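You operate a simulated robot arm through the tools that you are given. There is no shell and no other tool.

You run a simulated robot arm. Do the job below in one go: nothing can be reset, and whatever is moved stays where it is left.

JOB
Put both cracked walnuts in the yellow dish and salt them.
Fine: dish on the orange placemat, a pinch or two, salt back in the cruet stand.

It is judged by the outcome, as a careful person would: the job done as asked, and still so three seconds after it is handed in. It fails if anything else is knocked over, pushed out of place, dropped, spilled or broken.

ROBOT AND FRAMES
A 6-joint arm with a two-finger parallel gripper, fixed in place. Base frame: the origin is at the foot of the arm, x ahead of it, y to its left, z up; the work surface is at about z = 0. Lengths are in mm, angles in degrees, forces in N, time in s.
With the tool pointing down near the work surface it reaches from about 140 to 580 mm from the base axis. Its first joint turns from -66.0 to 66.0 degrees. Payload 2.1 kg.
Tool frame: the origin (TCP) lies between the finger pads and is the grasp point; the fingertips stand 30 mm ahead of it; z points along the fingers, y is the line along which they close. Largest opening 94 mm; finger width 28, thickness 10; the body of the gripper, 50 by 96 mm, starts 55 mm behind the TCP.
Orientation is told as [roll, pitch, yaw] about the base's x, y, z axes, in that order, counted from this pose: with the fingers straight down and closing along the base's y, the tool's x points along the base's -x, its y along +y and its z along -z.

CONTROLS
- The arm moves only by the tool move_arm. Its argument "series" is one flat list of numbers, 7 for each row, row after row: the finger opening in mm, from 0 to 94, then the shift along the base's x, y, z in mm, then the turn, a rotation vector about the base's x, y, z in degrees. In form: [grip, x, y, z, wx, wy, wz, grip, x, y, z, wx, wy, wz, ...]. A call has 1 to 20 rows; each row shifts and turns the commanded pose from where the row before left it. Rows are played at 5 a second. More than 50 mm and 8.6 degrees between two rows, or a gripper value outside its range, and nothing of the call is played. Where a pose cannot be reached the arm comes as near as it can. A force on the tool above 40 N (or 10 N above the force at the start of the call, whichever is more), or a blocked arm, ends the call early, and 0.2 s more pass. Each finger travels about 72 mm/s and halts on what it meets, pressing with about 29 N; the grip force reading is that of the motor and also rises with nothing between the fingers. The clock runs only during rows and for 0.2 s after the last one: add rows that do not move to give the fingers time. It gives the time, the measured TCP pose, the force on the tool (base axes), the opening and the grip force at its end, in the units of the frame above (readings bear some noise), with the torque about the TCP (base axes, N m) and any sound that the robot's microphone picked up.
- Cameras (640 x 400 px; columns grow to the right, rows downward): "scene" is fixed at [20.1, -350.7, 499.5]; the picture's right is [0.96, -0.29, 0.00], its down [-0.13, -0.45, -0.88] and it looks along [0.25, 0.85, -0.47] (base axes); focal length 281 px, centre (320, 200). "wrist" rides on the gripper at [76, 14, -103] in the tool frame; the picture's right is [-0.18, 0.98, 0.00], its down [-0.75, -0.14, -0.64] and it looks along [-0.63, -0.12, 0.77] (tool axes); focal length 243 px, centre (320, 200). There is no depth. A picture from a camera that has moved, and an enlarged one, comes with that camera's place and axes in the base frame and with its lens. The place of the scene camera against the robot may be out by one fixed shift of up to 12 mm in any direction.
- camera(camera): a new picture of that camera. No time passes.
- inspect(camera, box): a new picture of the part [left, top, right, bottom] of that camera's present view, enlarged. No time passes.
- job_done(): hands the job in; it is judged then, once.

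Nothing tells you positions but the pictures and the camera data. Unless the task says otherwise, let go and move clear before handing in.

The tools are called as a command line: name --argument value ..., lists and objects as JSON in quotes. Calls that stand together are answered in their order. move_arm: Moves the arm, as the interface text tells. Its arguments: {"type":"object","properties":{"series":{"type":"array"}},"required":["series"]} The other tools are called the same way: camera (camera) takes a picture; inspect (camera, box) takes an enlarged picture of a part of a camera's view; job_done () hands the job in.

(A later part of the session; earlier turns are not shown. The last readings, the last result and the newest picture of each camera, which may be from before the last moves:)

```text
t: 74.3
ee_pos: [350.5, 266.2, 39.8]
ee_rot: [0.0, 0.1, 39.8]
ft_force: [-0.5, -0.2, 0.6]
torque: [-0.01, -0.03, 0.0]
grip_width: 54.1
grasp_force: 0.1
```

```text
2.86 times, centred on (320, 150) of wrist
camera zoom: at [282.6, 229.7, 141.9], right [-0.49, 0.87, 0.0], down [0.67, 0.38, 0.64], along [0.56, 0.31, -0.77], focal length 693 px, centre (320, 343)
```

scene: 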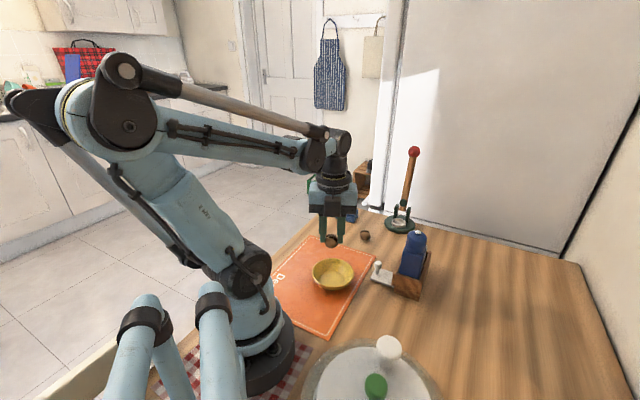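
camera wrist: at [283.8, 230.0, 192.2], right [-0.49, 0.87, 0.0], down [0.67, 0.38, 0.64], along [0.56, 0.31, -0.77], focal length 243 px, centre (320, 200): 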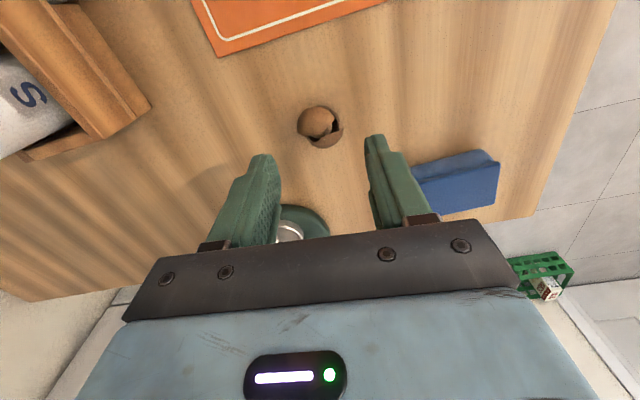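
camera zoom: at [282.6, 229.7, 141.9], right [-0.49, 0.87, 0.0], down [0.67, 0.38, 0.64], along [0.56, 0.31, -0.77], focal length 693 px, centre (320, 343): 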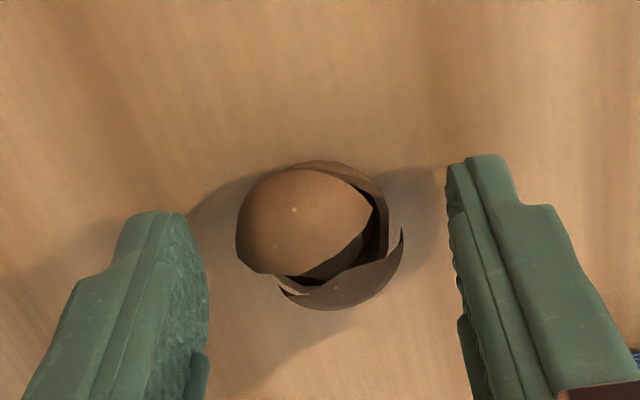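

move_arm --series '[46, 0, 0, 0, 0, 0, 0, 40, 0, 0, 0, 0, 0, 0, 36, 0, 0, 0, 0, 0, 0, 33, 0, 0, 0, 0, 0, 0, 30, 0, 0, 0, 0, 0, 0, 28, 0, 0, 0, 0, 0, 0, 26, 0, 0, 0, 0, 0, 0, 26, 0, 0, 0, 0, 0, 0]'

inspect --camera "wrist" --box '[220, 80, 420, 220]'

```text
t: 76.1
ee_pos: [349.8, 265.8, 39.6]
ee_rot: [-0.1, 0.1, 39.8]
ft_force: [0.2, 0.2, -0.3]
torque: [-0.01, -0.02, -0.01]
grip_width: 27.7
grasp_force: 6.7
```

```text
2.86 times, centred on (320, 150) of wrist
camera zoom: at [282.7, 229.7, 142.1], right [-0.49, 0.87, 0.0], down [0.67, 0.38, 0.64], along [0.56, 0.31, -0.77], focal length 693 px, centre (320, 343)
```

zoom: 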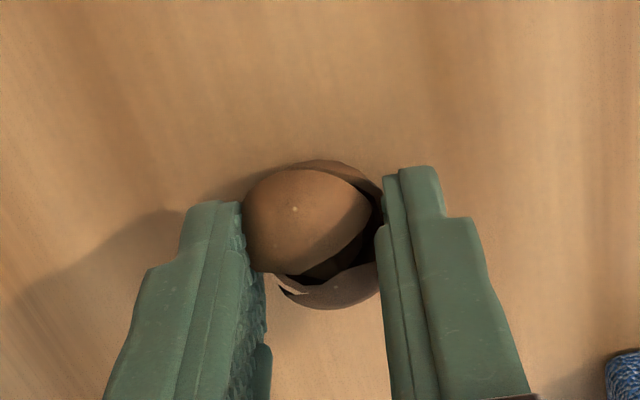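

move_arm --series '[25, 0, 0, 0, 0, 0, 0, 24, 0, 0, 0, 0, 0, 0, 24, 0, 0, 10, 0, 0, 0, 24, 0, 0, 20, 0, 0, 0, 24, 0, 0, 30, 0, 0, 0, 24, 0, 0, 0, 0, 0, 0]'

camera --camera "wrist"

```text
t: 77.5
ee_pos: [350.1, 266.7, 99.3]
ee_rot: [-0.1, 0.2, 39.9]
ft_force: [0.5, 0.3, -0.5]
torque: [0.0, 0.0, 0.01]
grip_width: 26.6
grasp_force: 7.4
```

```text
taken
camera wrist: at [282.4, 230.5, 202.1], right [-0.49, 0.87, 0.0], down [0.67, 0.38, 0.64], along [0.56, 0.31, -0.77], focal length 243 px, centre (320, 200)
```

wrist: 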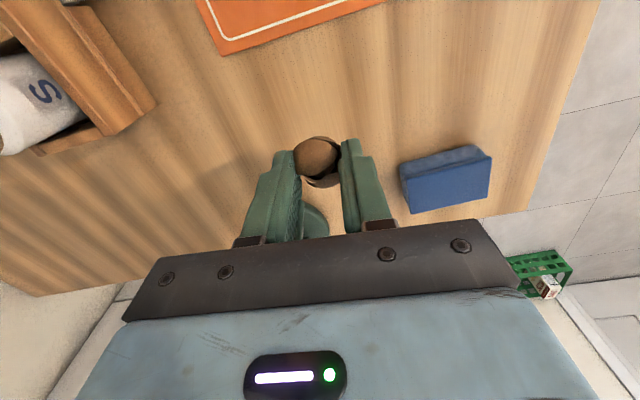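

move_arm --series '[22, -15.5, -11.9, 4, 0, 0, -8.5, 22, -15.5, -11.9, 4, 0, 0, -8.5, 22, -15.5, -11.9, 4, 0, 0, -8.5, 22, -15.5, -11.9, 4, 0, 0, -8.5, 22, -15.5, -11.9, 4, 0, 0, -8.5, 22, -15.5, -11.9, 4, 0, 0, -8.5, 22, -15.5, -11.9, 4, 0, 0, -8.5, 22, -15.5, -11.9, 4, 0, 0, -8.5, 22, -15.5, -11.9, 4, 0, 0, -8.5, 22, -15.5, -11.9, 4, 0, 0, -8.5, 22, 0, 0, 0, 0, 0, 0]'

camera --camera "wrist"

inspect --camera "wrist" --box '[230, 40, 410, 180]'

```text
t: 79.9
ee_pos: [194.2, 147.5, 138.4]
ee_rot: [0.0, 0.2, -45.2]
ft_force: [-0.3, 0.5, 0.6]
torque: [-0.04, -0.04, 0.01]
grip_width: 24.9
grasp_force: 28.8
```

```text
taken
camera wrist: at [151.4, 211.9, 241.3], right [0.83, 0.56, 0.0], down [0.43, -0.63, 0.64], along [0.36, -0.53, -0.77], focal length 243 px, centre (320, 200)
```

wrist: 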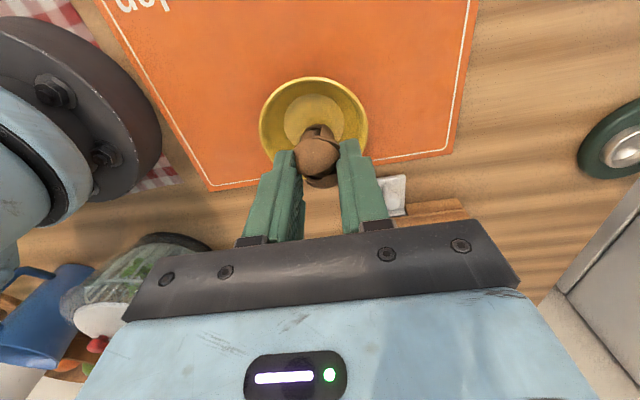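

```text
2.86 times, centred on (320, 110) of wrist
camera zoom: at [151.4, 211.9, 241.3], right [0.83, 0.56, 0.0], down [0.43, -0.63, 0.64], along [0.36, -0.53, -0.77], focal length 693 px, centre (320, 457)
```

zoom: 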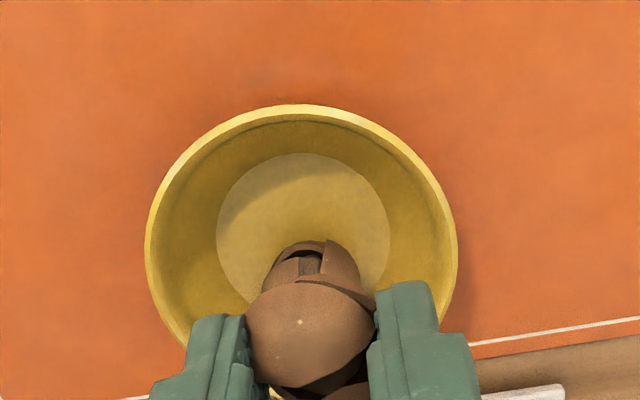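

move_arm --series '[22, -3, 1, -30, 0, 0, 0, 22, -3, 0.5, -30, 0, 0, 0, 22, 0, 0, -13, 0, 0, 0, 22, 0, 0, 0, 0, 0, 0]'

inspect --camera "wrist" --box '[220, 50, 420, 220]'

inspect --camera "scene" --box '[290, 230, 380, 300]'

```text
t: 80.9
ee_pos: [189.1, 149.7, 67.1]
ee_rot: [-0.1, 0.2, -45.1]
ft_force: [0.6, 0.2, 0.1]
torque: [-0.03, -0.02, 0.02]
grip_width: 25.8
grasp_force: 28.9
```

```text
2.35 times, centred on (320, 135) of wrist
camera zoom: at [146.1, 215.0, 168.4], right [0.83, 0.56, 0.0], down [0.43, -0.63, 0.64], along [0.36, -0.53, -0.77], focal length 571 px, centre (320, 353)
```

zoom: 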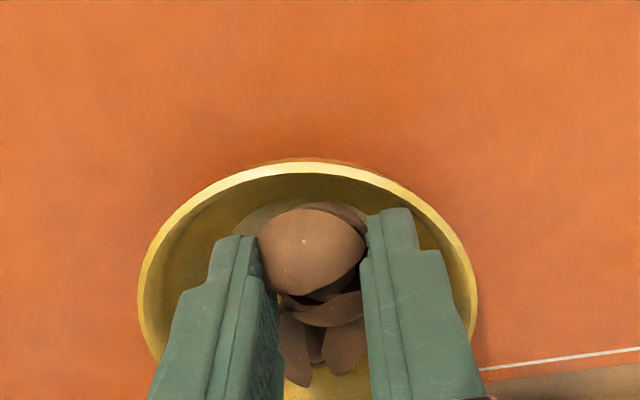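

```text
5.71 times, centred on (335, 265) of scene
camera zoom: at [20.0, -350.8, 499.5], right [0.96, -0.29, 0.0], down [-0.13, -0.45, -0.88], along [0.25, 0.85, -0.47], focal length 1607 px, centre (234, -171)
```

zoom: 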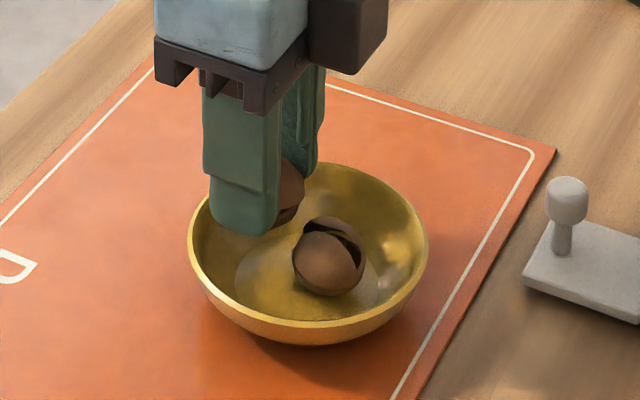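

move_arm --series '[22, 0, 0, -7, 0, 0, 0, 22, 0, 0, -5, 0, 0, 0, 22, 0, 0, 0, 0, 0, 0]'

inspect --camera "wrist" --box '[220, 50, 420, 220]'

inspect --camera "scene" --box '[290, 230, 380, 300]'

```text
t: 81.7
ee_pos: [189.2, 150.8, 54.9]
ee_rot: [-0.1, 0.2, -45.1]
ft_force: [0.1, 0.6, 2.8]
torque: [0.07, 0.0, 0.0]
grip_width: 25.5
grasp_force: 29.0
```

```text
2.35 times, centred on (320, 135) of wrist
camera zoom: at [145.8, 215.1, 156.9], right [0.83, 0.56, 0.0], down [0.43, -0.63, 0.64], along [0.36, -0.53, -0.77], focal length 571 px, centre (320, 353)
```

zoom: 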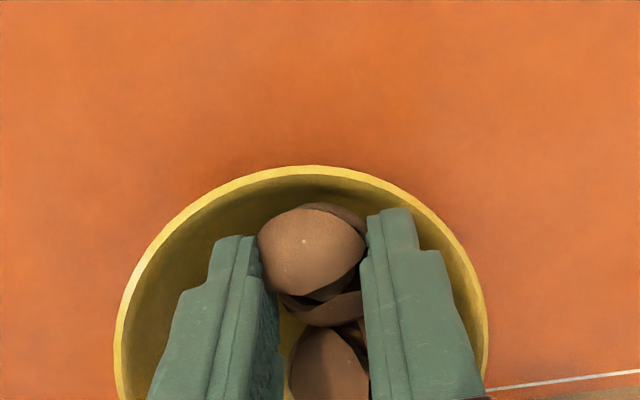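

```text
5.71 times, centred on (335, 265) of scene
camera zoom: at [20.0, -350.8, 499.5], right [0.96, -0.29, 0.0], down [-0.13, -0.45, -0.88], along [0.25, 0.85, -0.47], focal length 1607 px, centre (234, -171)
```

zoom: 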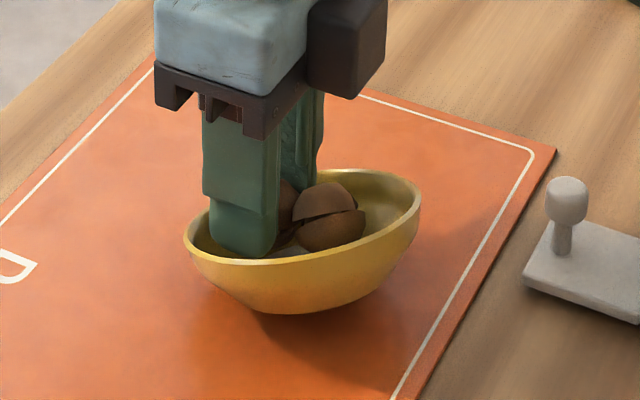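

Pressing near the edge has tipped the dish up, so I'll raise slowly to let it settle back.

move_arm --series '[22, 0, 0, 2, 0, 0, 0, 22, 0, 0, 2, 0, 0, 0, 22, 0, 0, 2, 0, 0, 0, 22, 0, 0, 2, 0, 0, 0, 22, 0, 0, 3, 0, 0, 0, 22, 0, 0, 3, 0, 0, 0, 22, 0, 0, 3, 0, 0, 0, 22, 0, 0, 0, 0, 0, 0]'

inspect --camera "scene" --box '[290, 230, 380, 300]'

inspect --camera "wrist" --box '[220, 50, 420, 220]'

```text
t: 83.5
ee_pos: [189.5, 149.8, 73.2]
ee_rot: [0.0, 0.2, -45.1]
ft_force: [0.2, 0.1, -0.4]
torque: [-0.03, 0.01, -0.03]
grip_width: 25.6
grasp_force: 28.7
```

```text
5.71 times, centred on (335, 265) of scene
camera zoom: at [20.1, -350.7, 499.5], right [0.96, -0.29, 0.0], down [-0.13, -0.45, -0.88], along [0.25, 0.85, -0.47], focal length 1607 px, centre (234, -171)
```

zoom: 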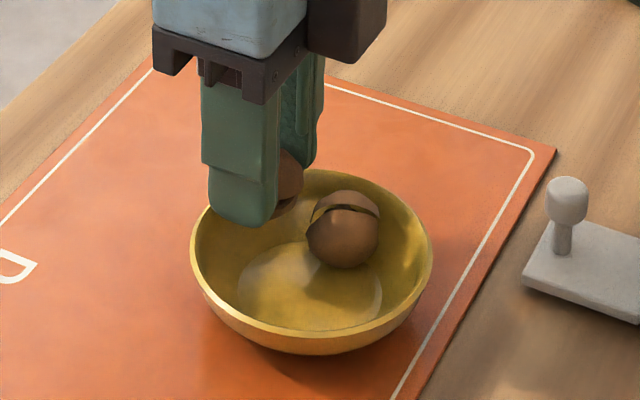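

```text
2.35 times, centred on (320, 135) of wrist
camera zoom: at [145.3, 214.2, 174.3], right [0.83, 0.56, 0.0], down [0.43, -0.63, 0.64], along [0.36, -0.53, -0.77], focal length 571 px, centre (320, 353)
```

zoom: 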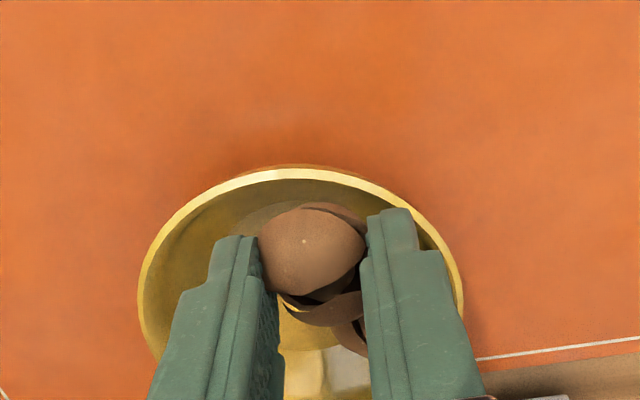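

The dish settled flat with no spill, but the first walnut rolled to the far side. I'll raise up, turn the gripper, and put the second walnut on the free near side, away from the wall.

move_arm --series '[22, 0, -5, 25, 0, 0, 0, 22, 2, -10, 25, 0, 0, 8.5, 22, 2, -10, 20, 0, 0, 8.5, 22, 0, -5, 0, 0, 0, 8.5, 22, 0, 0, 0, 0, 0, 8.5, 22, 0, 0, 0, 0, 0, 8.5, 22, 0, 0, 0, 0, 0, 8.5, 22, 0, 0, 0, 0, 0, 8.5, 22, 0, 0, 0, 0, 0, 8.5, 22, 0, 0, 0, 0, 0, 8.5, 22, 0, 0, 0, 0, 0, 8.5, 22, 0, 0, 0, 0, 0, 0]'

camera --camera "wrist"

inspect --camera "scene" --box '[290, 230, 380, 300]'

```text
t: 86.1
ee_pos: [191.3, 120.0, 142.3]
ee_rot: [-0.1, 0.2, 40.2]
ft_force: [0.4, -0.3, -0.1]
torque: [-0.01, 0.01, 0.02]
grip_width: 25.7
grasp_force: 29.2
```

```text
taken
camera wrist: at [124.8, 82.8, 243.8], right [-0.49, 0.87, 0.0], down [0.67, 0.38, 0.64], along [0.56, 0.31, -0.77], focal length 243 px, centre (320, 200)
```

wrist: 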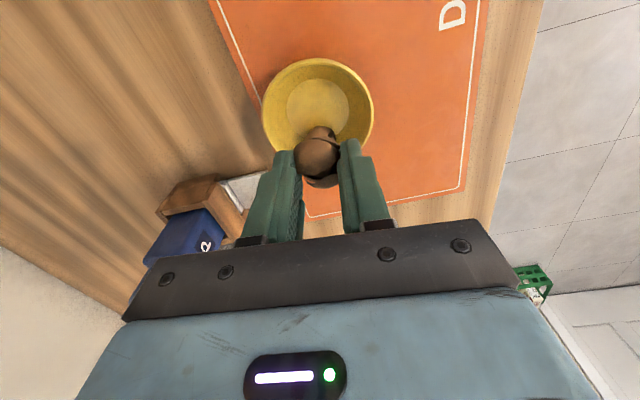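

```text
5.71 times, centred on (335, 265) of scene
camera zoom: at [20.1, -350.7, 499.5], right [0.96, -0.29, 0.0], down [-0.13, -0.45, -0.88], along [0.25, 0.85, -0.47], focal length 1607 px, centre (234, -171)
```

zoom: 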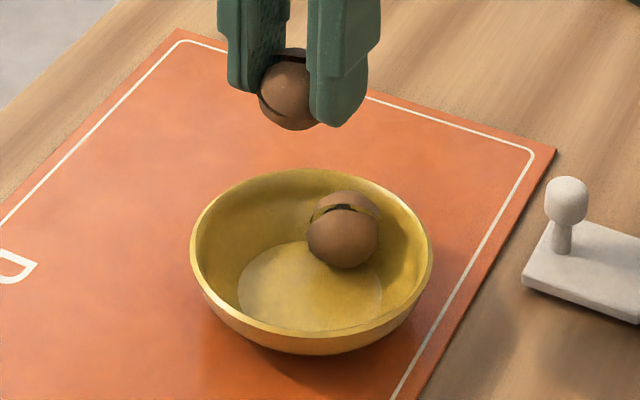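

inspect --camera "wrist" --box '[240, 40, 400, 180]'

```text
2.86 times, centred on (320, 110) of wrist
camera zoom: at [124.8, 82.8, 243.8], right [-0.49, 0.87, 0.0], down [0.67, 0.38, 0.64], along [0.56, 0.31, -0.77], focal length 693 px, centre (320, 457)
```

zoom: 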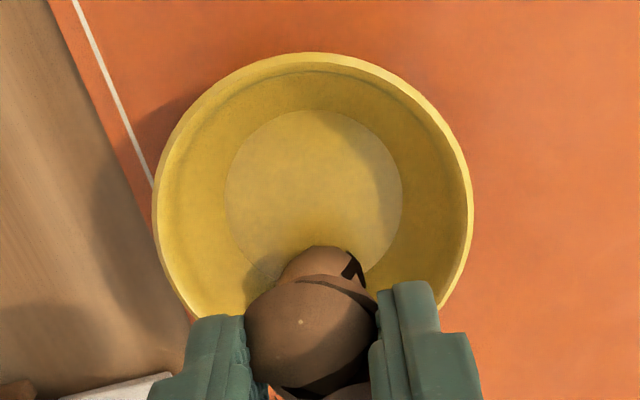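

move_arm --series '[22, -0.5, -3, -40, 0, 0, 0, 22, 0, -3, -30, 0, 0, 0, 22, 0, 0, -10, 0, 0, 0, 22, 0, 0, 0, 0, 0, 0]'

inspect --camera "wrist" --box '[220, 50, 420, 220]'

inspect --camera "scene" --box '[290, 230, 380, 300]'

```text
t: 87.1
ee_pos: [192.3, 113.3, 61.4]
ee_rot: [-0.1, 0.2, 39.8]
ft_force: [-0.2, -0.5, 0.9]
torque: [0.02, 0.01, 0.01]
grip_width: 25.6
grasp_force: 28.3
```

```text
2.35 times, centred on (320, 135) of wrist
camera zoom: at [125.6, 75.8, 163.9], right [-0.49, 0.87, 0.0], down [0.67, 0.38, 0.64], along [0.56, 0.31, -0.77], focal length 571 px, centre (320, 353)
```

zoom: 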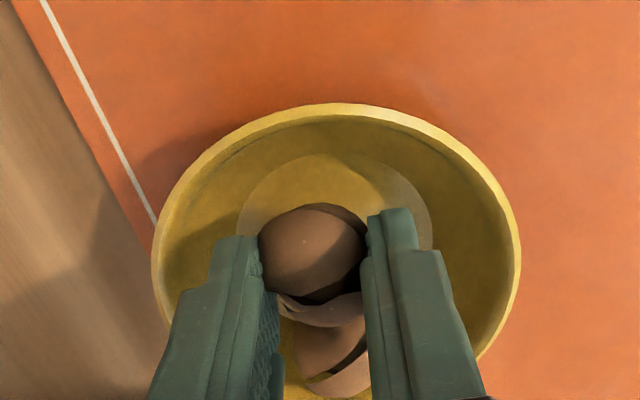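

```text
5.71 times, centred on (335, 265) of scene
camera zoom: at [20.0, -350.8, 499.5], right [0.96, -0.29, 0.0], down [-0.13, -0.45, -0.88], along [0.25, 0.85, -0.47], focal length 1607 px, centre (234, -171)
```

zoom: 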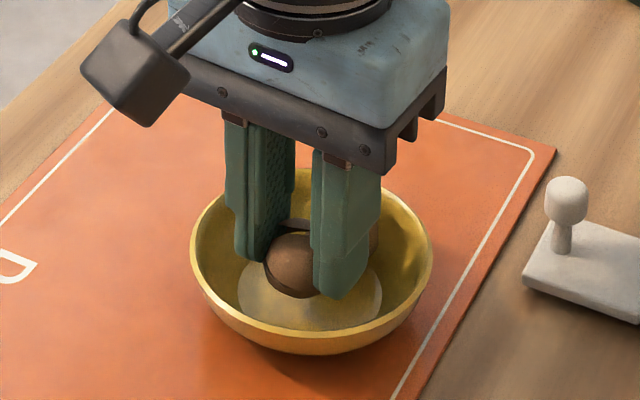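

move_arm --series '[22, -0.5, 0, -4, 0, 0, 0, 22, 0, 0, -3, 0, 0, 0, 22, 0, 0, 0, 0, 0, 0]'

inspect --camera "scene" --box '[290, 230, 380, 300]'

move_arm --series '[22, 0, 0, -2, 0, 0, 0, 22, 0, 0, 0, 0, 0, 0]'

inspect --camera "scene" --box '[290, 230, 380, 300]'

```text
t: 87.9
ee_pos: [191.6, 113.8, 55.0]
ee_rot: [-0.1, 0.2, 39.9]
ft_force: [0.1, 0.0, -0.3]
torque: [0.02, 0.0, 0.01]
grip_width: 25.7
grasp_force: 28.9
```

```text
5.71 times, centred on (335, 265) of scene
camera zoom: at [20.0, -350.7, 499.5], right [0.96, -0.29, 0.0], down [-0.13, -0.45, -0.88], along [0.25, 0.85, -0.47], focal length 1607 px, centre (234, -171)
```

zoom: 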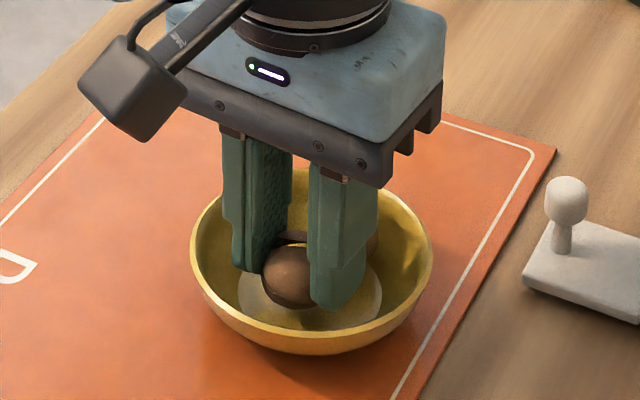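

```text
t: 88.5
ee_pos: [191.9, 114.1, 52.9]
ee_rot: [-0.1, 0.2, 39.9]
ft_force: [-0.4, 0.4, 0.0]
torque: [-0.01, 0.0, 0.0]
grip_width: 25.5
grasp_force: 28.7
```

```text
5.71 times, centred on (335, 265) of scene
camera zoom: at [20.1, -350.7, 499.5], right [0.96, -0.29, 0.0], down [-0.13, -0.45, -0.88], along [0.25, 0.85, -0.47], focal length 1607 px, centre (234, -171)
```

zoom: 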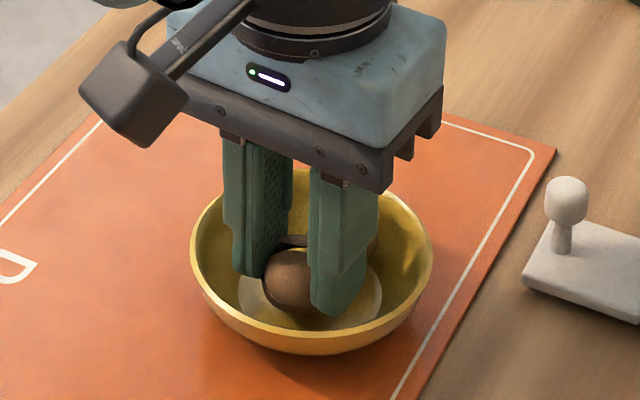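

move_arm --series '[22, 0, 0, -2, 0, 0, 0, 22, 0, 0, 0, 0, 0, 0]'

move_arm --series '[25, 0, 0, 0, 0, 0, 0, 28, 0, 0, 0, 0, 0, 0, 32, 0, 0, 0, 0, 0, 0, 34, 0, 0, 0, 0, 0, 0, 34, 0, 0, 15, 0, 0, 0, 34, 0, 0, 30, 0, 0, 0, 34, 0, 0, 40, 0, 0, 0, 34, 0, 0, 0, 0, 0, 0]'

inspect --camera "scene" --box '[290, 230, 380, 300]'

camera --camera "wrist"

```text
t: 89.1
ee_pos: [192.1, 113.2, 51.6]
ee_rot: [-0.1, 0.2, 39.8]
ft_force: [0.0, 0.3, 0.3]
torque: [-0.01, -0.01, 0.0]
grip_width: 25.7
grasp_force: 28.9
```

```text
t: 90.9
ee_pos: [190.8, 113.4, 137.4]
ee_rot: [-0.1, 0.1, 39.9]
ft_force: [-0.7, 0.2, -0.2]
torque: [-0.04, 0.03, 0.01]
grip_width: 34.1
grasp_force: 0.1
```

```text
5.71 times, centred on (335, 265) of scene
camera zoom: at [20.1, -350.7, 499.5], right [0.96, -0.29, 0.0], down [-0.13, -0.45, -0.88], along [0.25, 0.85, -0.47], focal length 1607 px, centre (234, -171)
```

zoom: 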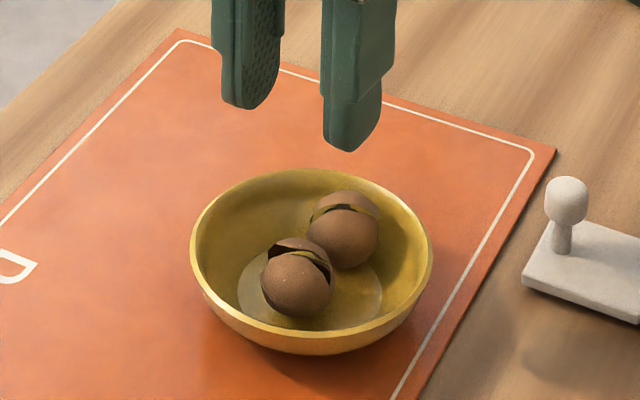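

```text
taken
camera wrist: at [124.1, 76.7, 239.0], right [-0.49, 0.87, 0.0], down [0.67, 0.38, 0.64], along [0.56, 0.31, -0.77], focal length 243 px, centre (320, 200)
```

wrist: 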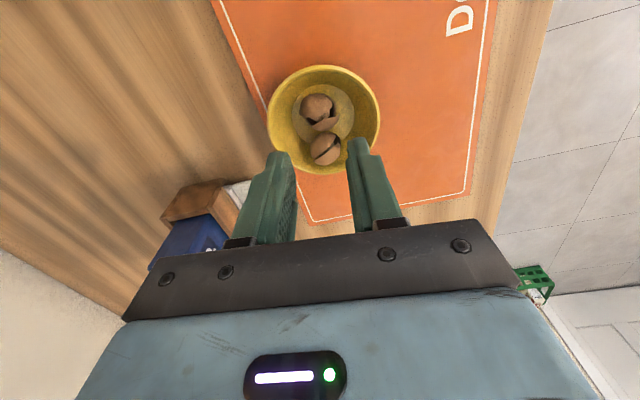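

Both walnuts are in the dish, intact. Before fetching the salt, I'll test the tipping pose above this dish position with the gripper empty.

move_arm --series '[34, 0, 6, 40, 0, 0, 0, 34, 0, 6, 40, 0, 0, 0, 34, 0, 6, 40, 0, 0, 7.8, 34, 0, 5, 40, 0, 0, 7.8, 34, 0, 0, 0, 0, 0, 7.8, 34, 0, 0, 0, 0, 0, 7.8, 34, 0, 0, 0, 0, 0, 7.8, 34, 0, 0, 0, 0, 0, 7.8, 34, 0, 0, 0, 0, 0, 7.8, 34, 0, 0, 0, 0, 0, 7.8, 34, 0, 0, 0, 0, 0, 7.8, 34, 0, 0, 0, 0, 0, 0]'

move_arm --series '[34, 0, 0, 0, 8, 2.9, 0, 34, 0, 0, 0, 8, 2.9, 0, 34, 0, 0, 0, 8, 2.9, 0, 34, 0, 0, 0, 8, 2.9, 0, 34, 0, 0, 0, 8, 2.9, 0, 34, 0, 0, 0, 8, 2.9, 0, 34, 0, 0, 0, 8, 2.9, 0, 34, 0, 0, 0, 0, 0, 0]'

camera --camera "scene"

```text
t: 93.5
ee_pos: [191.6, 136.3, 296.8]
ee_rot: [-0.1, 0.3, 110.3]
ft_force: [-0.6, 1.0, 0.2]
torque: [0.01, 0.0, 0.01]
grip_width: 33.9
grasp_force: 0.0
```

```text
t: 95.3
ee_pos: [191.2, 135.5, 296.7]
ee_rot: [-0.5, -59.5, 110.4]
ft_force: [-0.4, 0.5, 0.2]
torque: [0.0, -0.01, 0.01]
grip_width: 34.0
grasp_force: 0.1
```

```text
taken
```

scene: 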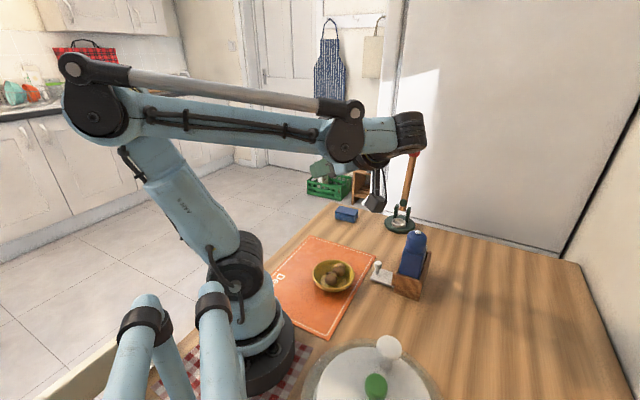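

move_arm --series '[34, 0, 0, 0, 8, 2.9, 0, 34, 0, 0, 0, 8, 2.9, 0, 34, 0, 0, 0, 8, 2.9, 0, 34, 0, 0, 0, 8, 2.9, 0, 34, 0, 0, 0, 8, 2.9, 0, 34, 0, 0, 0, 8, 2.9, 0, 34, 0, 0, 0, 8, 2.9, 0, 34, 0, 0, 0, 0, 0, 0]'

camera --camera "scene"

camera --camera "wrist"

```text
t: 97.1
ee_pos: [194.3, 158.5, 296.4]
ee_rot: [-179.7, -60.9, -70.5]
ft_force: [-1.0, -0.4, -0.1]
torque: [0.04, 0.02, -0.02]
grip_width: 34.0
grasp_force: 0.0
out of reach, approached as far as the arm can: row 2, 3
```

```text
taken
```

scene: 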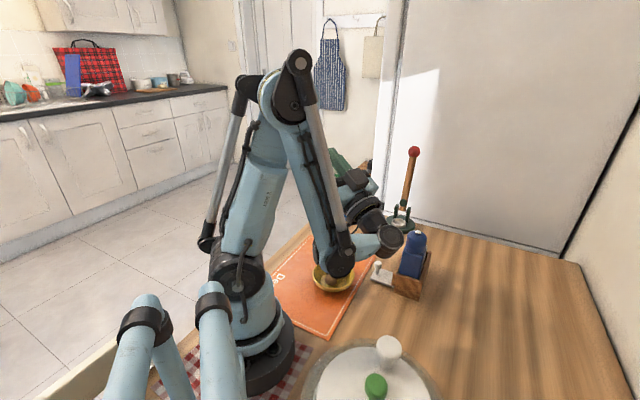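

```text
taken
camera wrist: at [198.6, 104.6, 178.9], right [-0.9, -0.42, 0.16], down [0.45, -0.83, 0.35], along [-0.01, 0.38, 0.92], focal length 243 px, centre (320, 200)
```

wrist: 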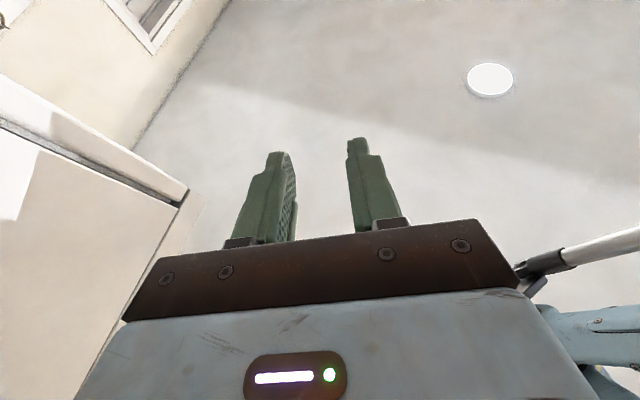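

move_arm --series '[34, 0, -5.5, -15, 0, 0, 0, 34, 0, -5.5, -15, 0, 0, 0, 34, 0, -5.5, -15, 0, 0, 0, 34, 0, -5.5, -15, 0, 0, 0, 34, 0, 0, 0, 0, 0, 0]'

camera --camera "scene"

```text
t: 98.3
ee_pos: [216.0, 135.9, 281.7]
ee_rot: [-179.7, -61.0, -70.6]
ft_force: [-0.6, 0.4, -0.3]
torque: [0.0, -0.02, 0.03]
grip_width: 33.9
grasp_force: 0.1
out of reach, approached as far as the arm can: row 1, 2, 3, 4
```

```text
taken
```

scene: 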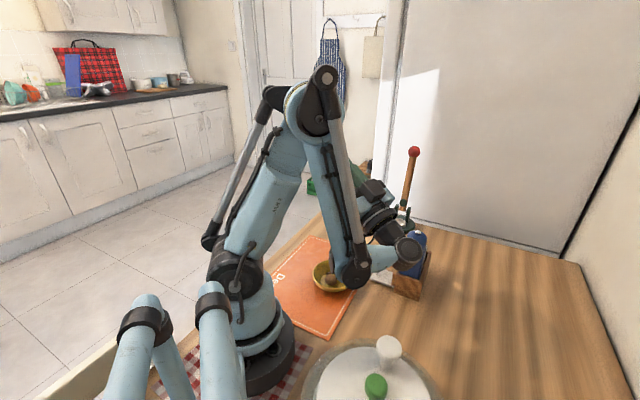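

move_arm --series '[34, 0, 0, 10, 0, 0, 7.5, 34, 0, 0, 0, 0, 0, 7.5, 34, -9, 0, 0, 0, 0, 0, 34, -9, 0, 0, 0, 0, 0, 34, -8, 0, 0, 0, 0, 0, 34, 0, 0, 0, 0, 0, 0]'

camera --camera "scene"

```text
t: 99.7
ee_pos: [187.8, 171.5, 292.6]
ee_rot: [-179.8, -61.0, -55.5]
ft_force: [0.0, -0.2, -0.2]
torque: [-0.01, 0.03, 0.01]
grip_width: 34.3
grasp_force: 0.2
out of reach, approached as far as the arm can: row 1, 2
```

```text
taken
```

scene: 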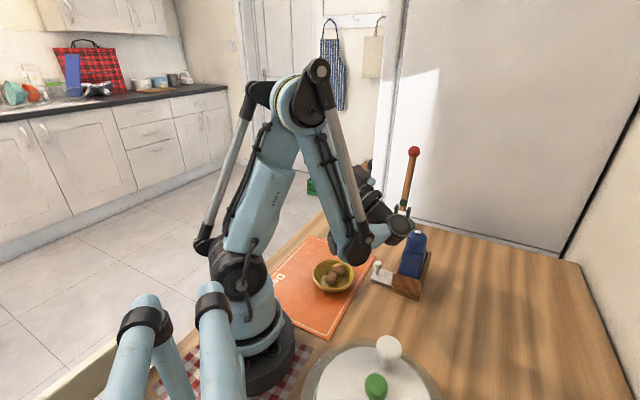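

move_arm --series '[34, 0, 0, 15, 0, 0, -7.5, 34, 0, 0, 15, 0, 0, -7.5, 34, 0, 0, 15, 0, 0, -7.5, 34, 0, 0, 15, 0, 0, -7.5, 34, 1, -9, 0, 0, 0, 0, 34, 1, -9, 0, 0, 0, 0, 34, 1, -9, 0, 0, 0, 0, 34, 1, -9, 0, 0, 0, 0, 34, 0, 0, 0, 0, 0, 0]'

camera --camera "scene"

```text
t: 101.7
ee_pos: [191.4, 133.7, 350.8]
ee_rot: [-179.7, -61.0, -85.5]
ft_force: [-0.3, -0.3, -0.1]
torque: [0.01, -0.02, -0.03]
grip_width: 33.8
grasp_force: 0.0
```

```text
taken
```

scene: 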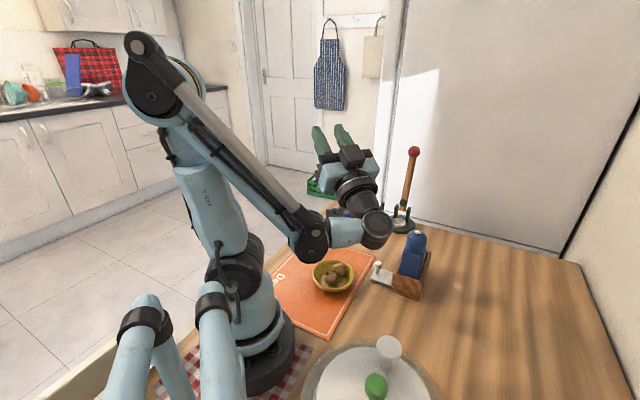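

That works at z=350. I'll see how low it can go here.

move_arm --series '[34, 0, 0, -15, 0, 0, 0, 34, 0, 0, -15, 0, 0, 0, 34, 0, 0, 0, 0, 0, 0]'

move_arm --series '[34, 0, 0, -15, 0, 0, 0, 34, 0, 0, -15, 0, 0, 0, 34, 0, 0, 0, 0, 0, 0]'

```text
t: 102.5
ee_pos: [191.2, 133.3, 320.2]
ee_rot: [-179.7, -61.0, -85.5]
ft_force: [0.0, -0.5, 0.5]
torque: [0.01, -0.01, 0.02]
grip_width: 34.1
grasp_force: 0.0
```

```text
t: 103.3
ee_pos: [191.7, 134.2, 305.1]
ee_rot: [-179.7, -61.0, -85.4]
ft_force: [0.8, 1.0, -0.9]
torque: [0.01, -0.02, 0.0]
grip_width: 33.9
grasp_force: 0.2
out of reach, approached as far as the arm can: row 2
```

move_arm --series '[34, 0, 0, 15, 0, 0, 0, 34, 0, 0, 15, 0, 0, 0, 34, 0, 0, 0, -8.47, -0.67, 0, 34, 0, 0, 0, -8.47, -0.67, 0, 34, 0, 0, 0, -8.47, -0.67, 0, 34, 0, 0, 0, -8.47, -0.67, 0, 34, 0, 0, 0, -8.47, -0.67, 0, 34, 0, 0, 0, -8.47, -0.67, 0, 34, 0, 0, 0, -8.47, -0.67, 0, 34, 0, 0, 0, 0, 0, 0]'

move_arm --series '[34, 0, 0, 0, -8.47, -0.67, 0, 34, 0, 0, 0, -8.47, -0.67, 0, 34, 0, 0, 0, -8.47, -0.67, 0, 34, 0, 0, 0, -8.47, -0.67, 0, 34, 0, 0, 0, -8.47, -0.67, 0, 34, 0, 0, 0, -8.47, -0.67, 0, 34, 0, 0, 0, -8.47, -0.67, 0, 34, 0, 0, 0, 0, 0, 0]'

```text
t: 105.5
ee_pos: [192.5, 133.3, 335.9]
ee_rot: [0.2, -59.4, 94.6]
ft_force: [-0.3, 0.8, -0.2]
torque: [-0.02, 0.01, 0.02]
grip_width: 33.9
grasp_force: 0.0
```

```text
t: 107.3
ee_pos: [193.0, 134.6, 338.5]
ee_rot: [0.2, 0.1, 94.4]
ft_force: [0.4, -0.5, -0.2]
torque: [-0.01, 0.02, -0.01]
grip_width: 33.8
grasp_force: 0.0
```

The full tipping motion works at about (192,134,336). Now I'll go above the salt shaker with the fingers aligned across the stand.

move_arm --series '[70, 30, -4, -11, 0, 0, -7.36, 70, 30, -4, -11, 0, 0, -7.36, 70, 30, -4, -11, 0, 0, -7.36, 70, 30, -4, -11, 0, 0, -7.36, 70, 30, -5, -11, 0, 0, -7.36, 70, 30, -5, -11, 0, 0, -7.36, 70, 29, -5, -11, 0, 0, -7.36, 70, 0, 0, 0, 0, 0, 0]'

camera --camera "wrist"

inspect --camera "wrist" --box '[220, 0, 420, 180]'

camera --camera "scene"

```text
t: 109.1
ee_pos: [400.9, 101.0, 261.2]
ee_rot: [0.2, 0.0, 42.9]
ft_force: [-0.2, -0.7, 0.6]
torque: [0.01, -0.03, -0.02]
grip_width: 70.0
grasp_force: 0.1
```

```text
taken
camera wrist: at [336.5, 60.3, 362.1], right [-0.53, 0.85, 0.0], down [0.65, 0.41, 0.64], along [0.54, 0.35, -0.77], focal length 243 px, centre (320, 200)
```

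wrist: 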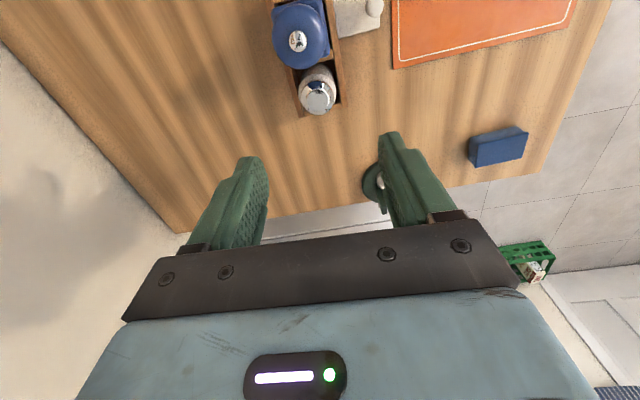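

```text
2.22 times, centred on (320, 90) of wrist
camera zoom: at [336.5, 60.3, 362.1], right [-0.53, 0.85, 0.0], down [0.65, 0.41, 0.64], along [0.54, 0.35, -0.77], focal length 539 px, centre (320, 444)
```

zoom: 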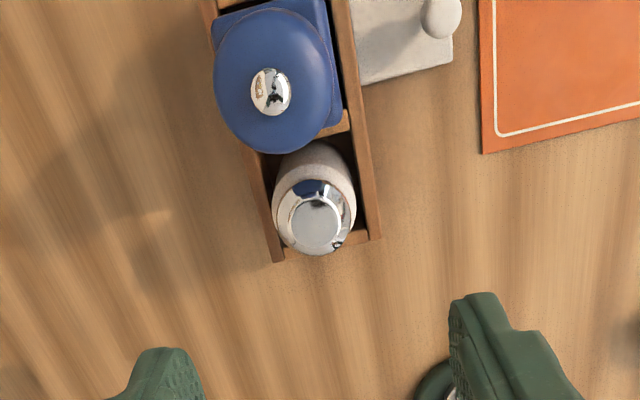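

```text
taken
```

scene: 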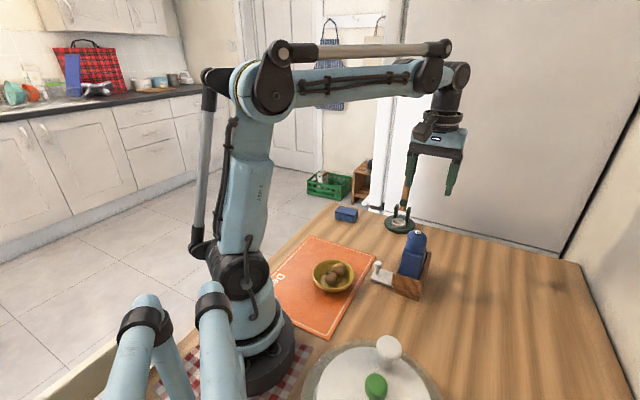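

I have a clear view of the salt (cap top near (406,103,104)). I'll centre over it and go down.

move_arm --series '[66, 3, 1, -30, 0, 0, 0, 66, 2.6, 1, -30, 0, 0, 0.6, 66, 0, 0, -30, 0, 0, 0, 66, 0, 0, 0, 0, 0, 0]'

camera --camera "wrist"

inspect --camera "scene" --box '[350, 130, 490, 310]'

```text
t: 110.1
ee_pos: [406.3, 104.0, 168.3]
ee_rot: [0.2, 0.0, 43.6]
ft_force: [0.3, 0.4, -0.2]
torque: [0.01, 0.04, -0.01]
grip_width: 66.3
grasp_force: 0.0
```

```text
taken
camera wrist: at [341.5, 62.0, 270.1], right [-0.54, 0.84, 0.0], down [0.64, 0.42, 0.64], along [0.54, 0.35, -0.77], focal length 243 px, centre (320, 200)
```

wrist: 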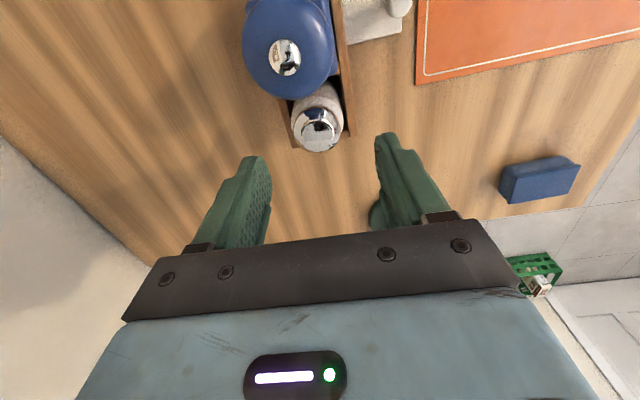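

```text
2.22 times, centred on (420, 220) of scene
camera zoom: at [20.0, -350.7, 499.5], right [0.96, -0.29, 0.0], down [-0.13, -0.45, -0.88], along [0.25, 0.85, -0.47], focal length 625 px, centre (98, 156)
```

zoom: 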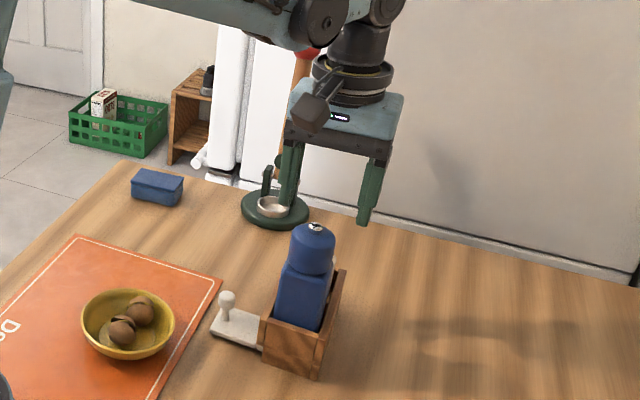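

move_arm --series '[66, -0.3, -0.5, -25, 0, 0, 0, 66, 0, 0, -25, 0, 0, 0, 66, 0, 0, 0, 0, 0, 0]'

camera --camera "wrist"

inspect --camera "scene" --box '[350, 130, 490, 310]'

```text
t: 110.9
ee_pos: [406.5, 103.7, 120.4]
ee_rot: [0.2, 0.0, 43.6]
ft_force: [-0.2, 0.9, -0.4]
torque: [0.0, -0.03, 0.0]
grip_width: 66.1
grasp_force: 0.0
```

```text
taken
camera wrist: at [341.2, 62.0, 222.1], right [-0.54, 0.84, 0.0], down [0.64, 0.42, 0.64], along [0.54, 0.35, -0.77], focal length 243 px, centre (320, 200)
```

wrist: 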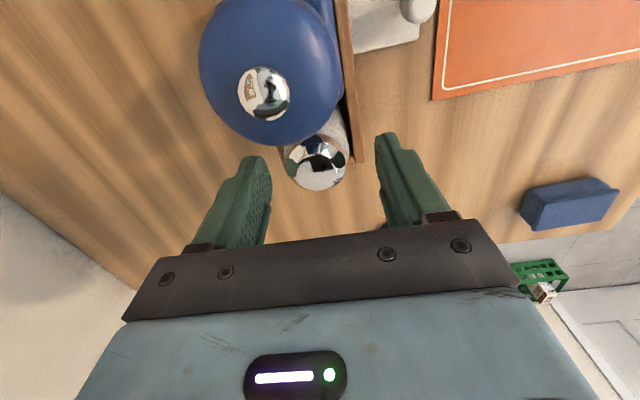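

```text
2.22 times, centred on (420, 220) of scene
camera zoom: at [20.0, -350.7, 499.5], right [0.96, -0.29, 0.0], down [-0.13, -0.45, -0.88], along [0.25, 0.85, -0.47], focal length 625 px, centre (98, 156)
```

zoom: 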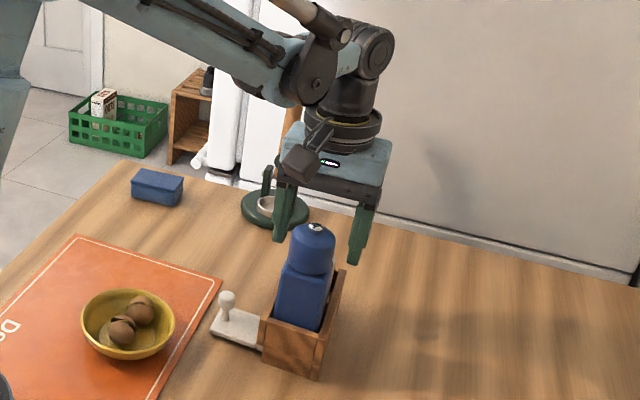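

move_arm --series '[66, 0, 0, -12, 0, 0, 0, 66, 0, 0, -12, 0, 0, 0, 66, 0, 0, 0, 0, 0, 0]'

camera --camera "wrist"

inspect --camera "scene" --box '[360, 190, 470, 310]'

```text
t: 111.7
ee_pos: [406.7, 104.3, 95.1]
ee_rot: [0.1, 0.1, 43.6]
ft_force: [0.5, 0.0, 0.3]
torque: [0.02, 0.02, -0.04]
grip_width: 65.7
grasp_force: 0.1
```

```text
taken
camera wrist: at [342.2, 62.3, 197.3], right [-0.54, 0.84, 0.0], down [0.64, 0.42, 0.64], along [0.54, 0.35, -0.77], focal length 243 px, centre (320, 200)
```

wrist: 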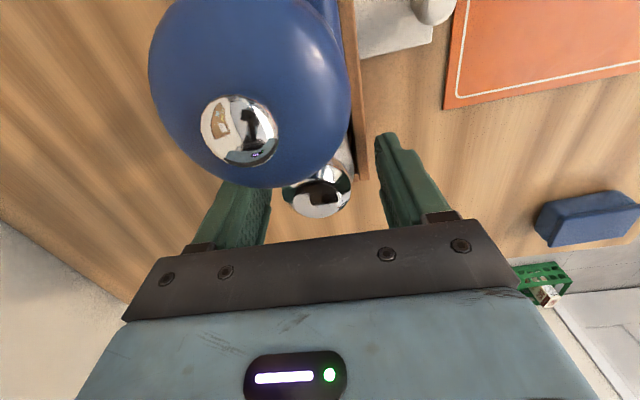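

```text
3.33 times, centred on (415, 250) of scene
camera zoom: at [20.0, -350.7, 499.5], right [0.96, -0.29, 0.0], down [-0.13, -0.45, -0.88], along [0.25, 0.85, -0.47], focal length 938 px, centre (3, 33)
```

zoom: 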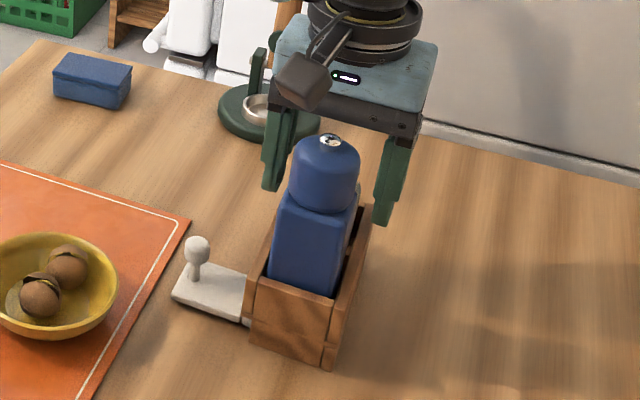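

move_arm --series '[56, 0, 0, 0, 0, 0, 0, 50, 0, 0, 0, 0, 0, 0, 46, 0, 0, 0, 0, 0, 0, 43, 0, 0, 0, 0, 0, 0, 40, 0, 0, 0, 0, 0, 0, 37, 0, 0, 0, 0, 0, 0, 37, 0, 0, 0, 0, 0, 0]'

camera --camera "wrist"

```text
t: 113.3
ee_pos: [406.6, 104.1, 95.8]
ee_rot: [0.2, 0.0, 43.6]
ft_force: [1.2, -0.7, 1.0]
torque: [-0.05, 0.01, -0.02]
grip_width: 40.1
grasp_force: 28.8
```

```text
taken
camera wrist: at [342.1, 62.2, 197.5], right [-0.54, 0.84, 0.0], down [0.64, 0.42, 0.64], along [0.54, 0.35, -0.77], focal length 243 px, centre (320, 200)
```

wrist: 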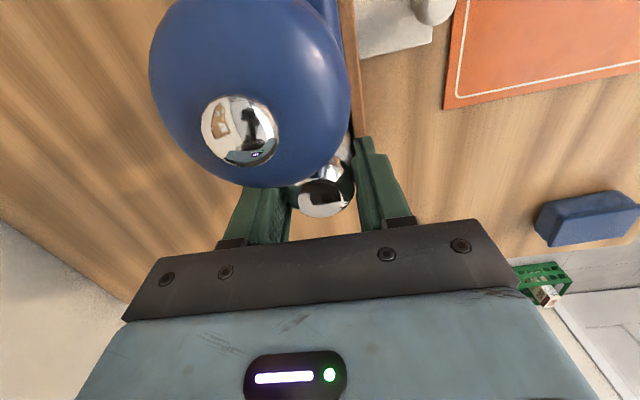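

The salt is gripped. Lifting it straight up.

move_arm --series '[34, 0, 0, 10, 0, 0, 0, 34, 0, 0, 20, 0, 0, 0, 34, 0, 0, 30, 0, 0, 0, 34, 0, 0, 0, 0, 0, 0]'

camera --camera "wrist"

inspect --camera "scene" --box '[360, 150, 470, 310]'

```text
t: 114.3
ee_pos: [407.3, 104.1, 155.0]
ee_rot: [0.2, 0.0, 43.6]
ft_force: [-0.1, 0.5, -0.6]
torque: [-0.03, 0.0, -0.01]
grip_width: 40.2
grasp_force: 29.3
```

```text
taken
camera wrist: at [343.2, 61.8, 257.0], right [-0.54, 0.84, 0.0], down [0.64, 0.42, 0.64], along [0.54, 0.35, -0.77], focal length 243 px, centre (320, 200)
```

wrist: 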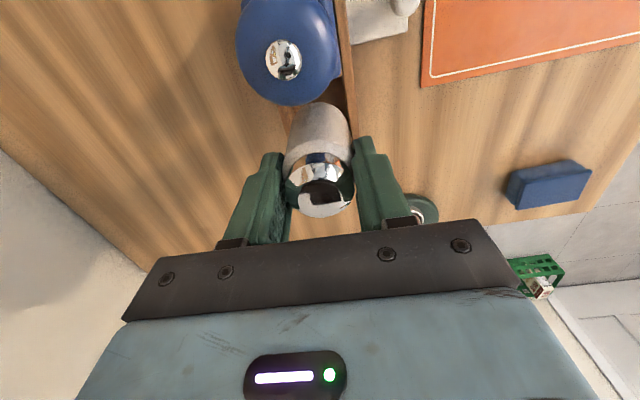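

```text
2.50 times, centred on (415, 230) of scene
camera zoom: at [20.1, -350.7, 499.5], right [0.96, -0.29, 0.0], down [-0.13, -0.45, -0.88], along [0.25, 0.85, -0.47], focal length 703 px, centre (82, 125)
```

zoom: 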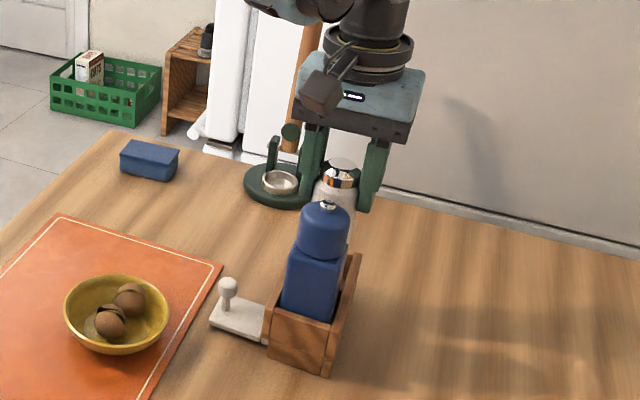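

move_arm --series '[34, 0, 0, 40, 0, 0, 0, 34, 0, 0, 48, 0, 0, 0, 34, 0, 0, 48, 0, 0, 0, 34, 0, 0, 47, 0, 0, 0, 34, -26.3, 3.5, 0, 0, 0, 6.4, 34, -26.3, 3.5, 0, 0, 0, 6.4, 34, -26.3, 3.5, 0, 0, 0, 6.4, 34, -26.3, 3.5, 0, 0, 0, 6.4, 34, -26.3, 3.5, 0, 0, 0, 6.4, 34, -26.3, 3.5, 0, 0, 0, 6.4, 34, -26.3, 3.5, 0, 0, 0, 6.4, 34, -26.3, 3.5, 0, 0, 0, 6.2, 34, 0, 0, 0, 0, 0, 0]'

camera --camera "wrist"

camera --camera "scene"

```text
t: 117.1
ee_pos: [197.2, 134.1, 337.3]
ee_rot: [0.1, 0.0, 94.7]
ft_force: [-0.3, -0.4, -1.0]
torque: [-0.02, 0.01, -0.04]
grip_width: 40.4
grasp_force: 29.3
```

```text
taken
camera wrist: at [189.0, 57.2, 440.3], right [-0.99, 0.1, 0.0], down [0.08, 0.76, 0.64], along [0.06, 0.64, -0.77], focal length 243 px, centre (320, 200)
```

wrist: 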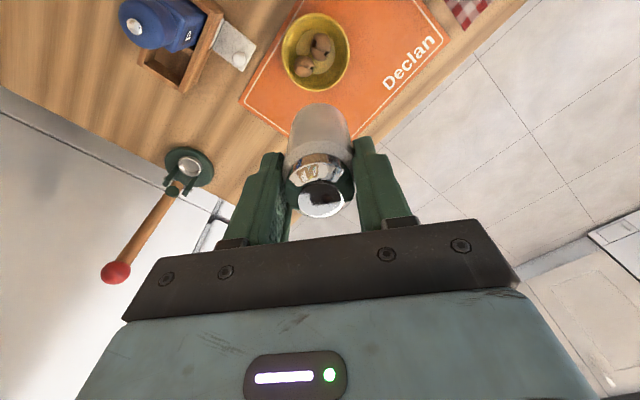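

```text
taken
```

scene: 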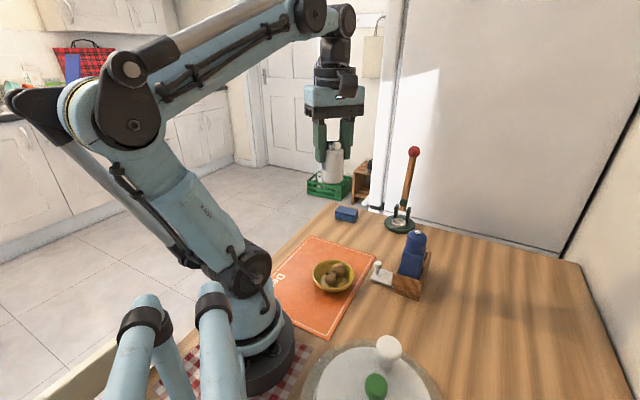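

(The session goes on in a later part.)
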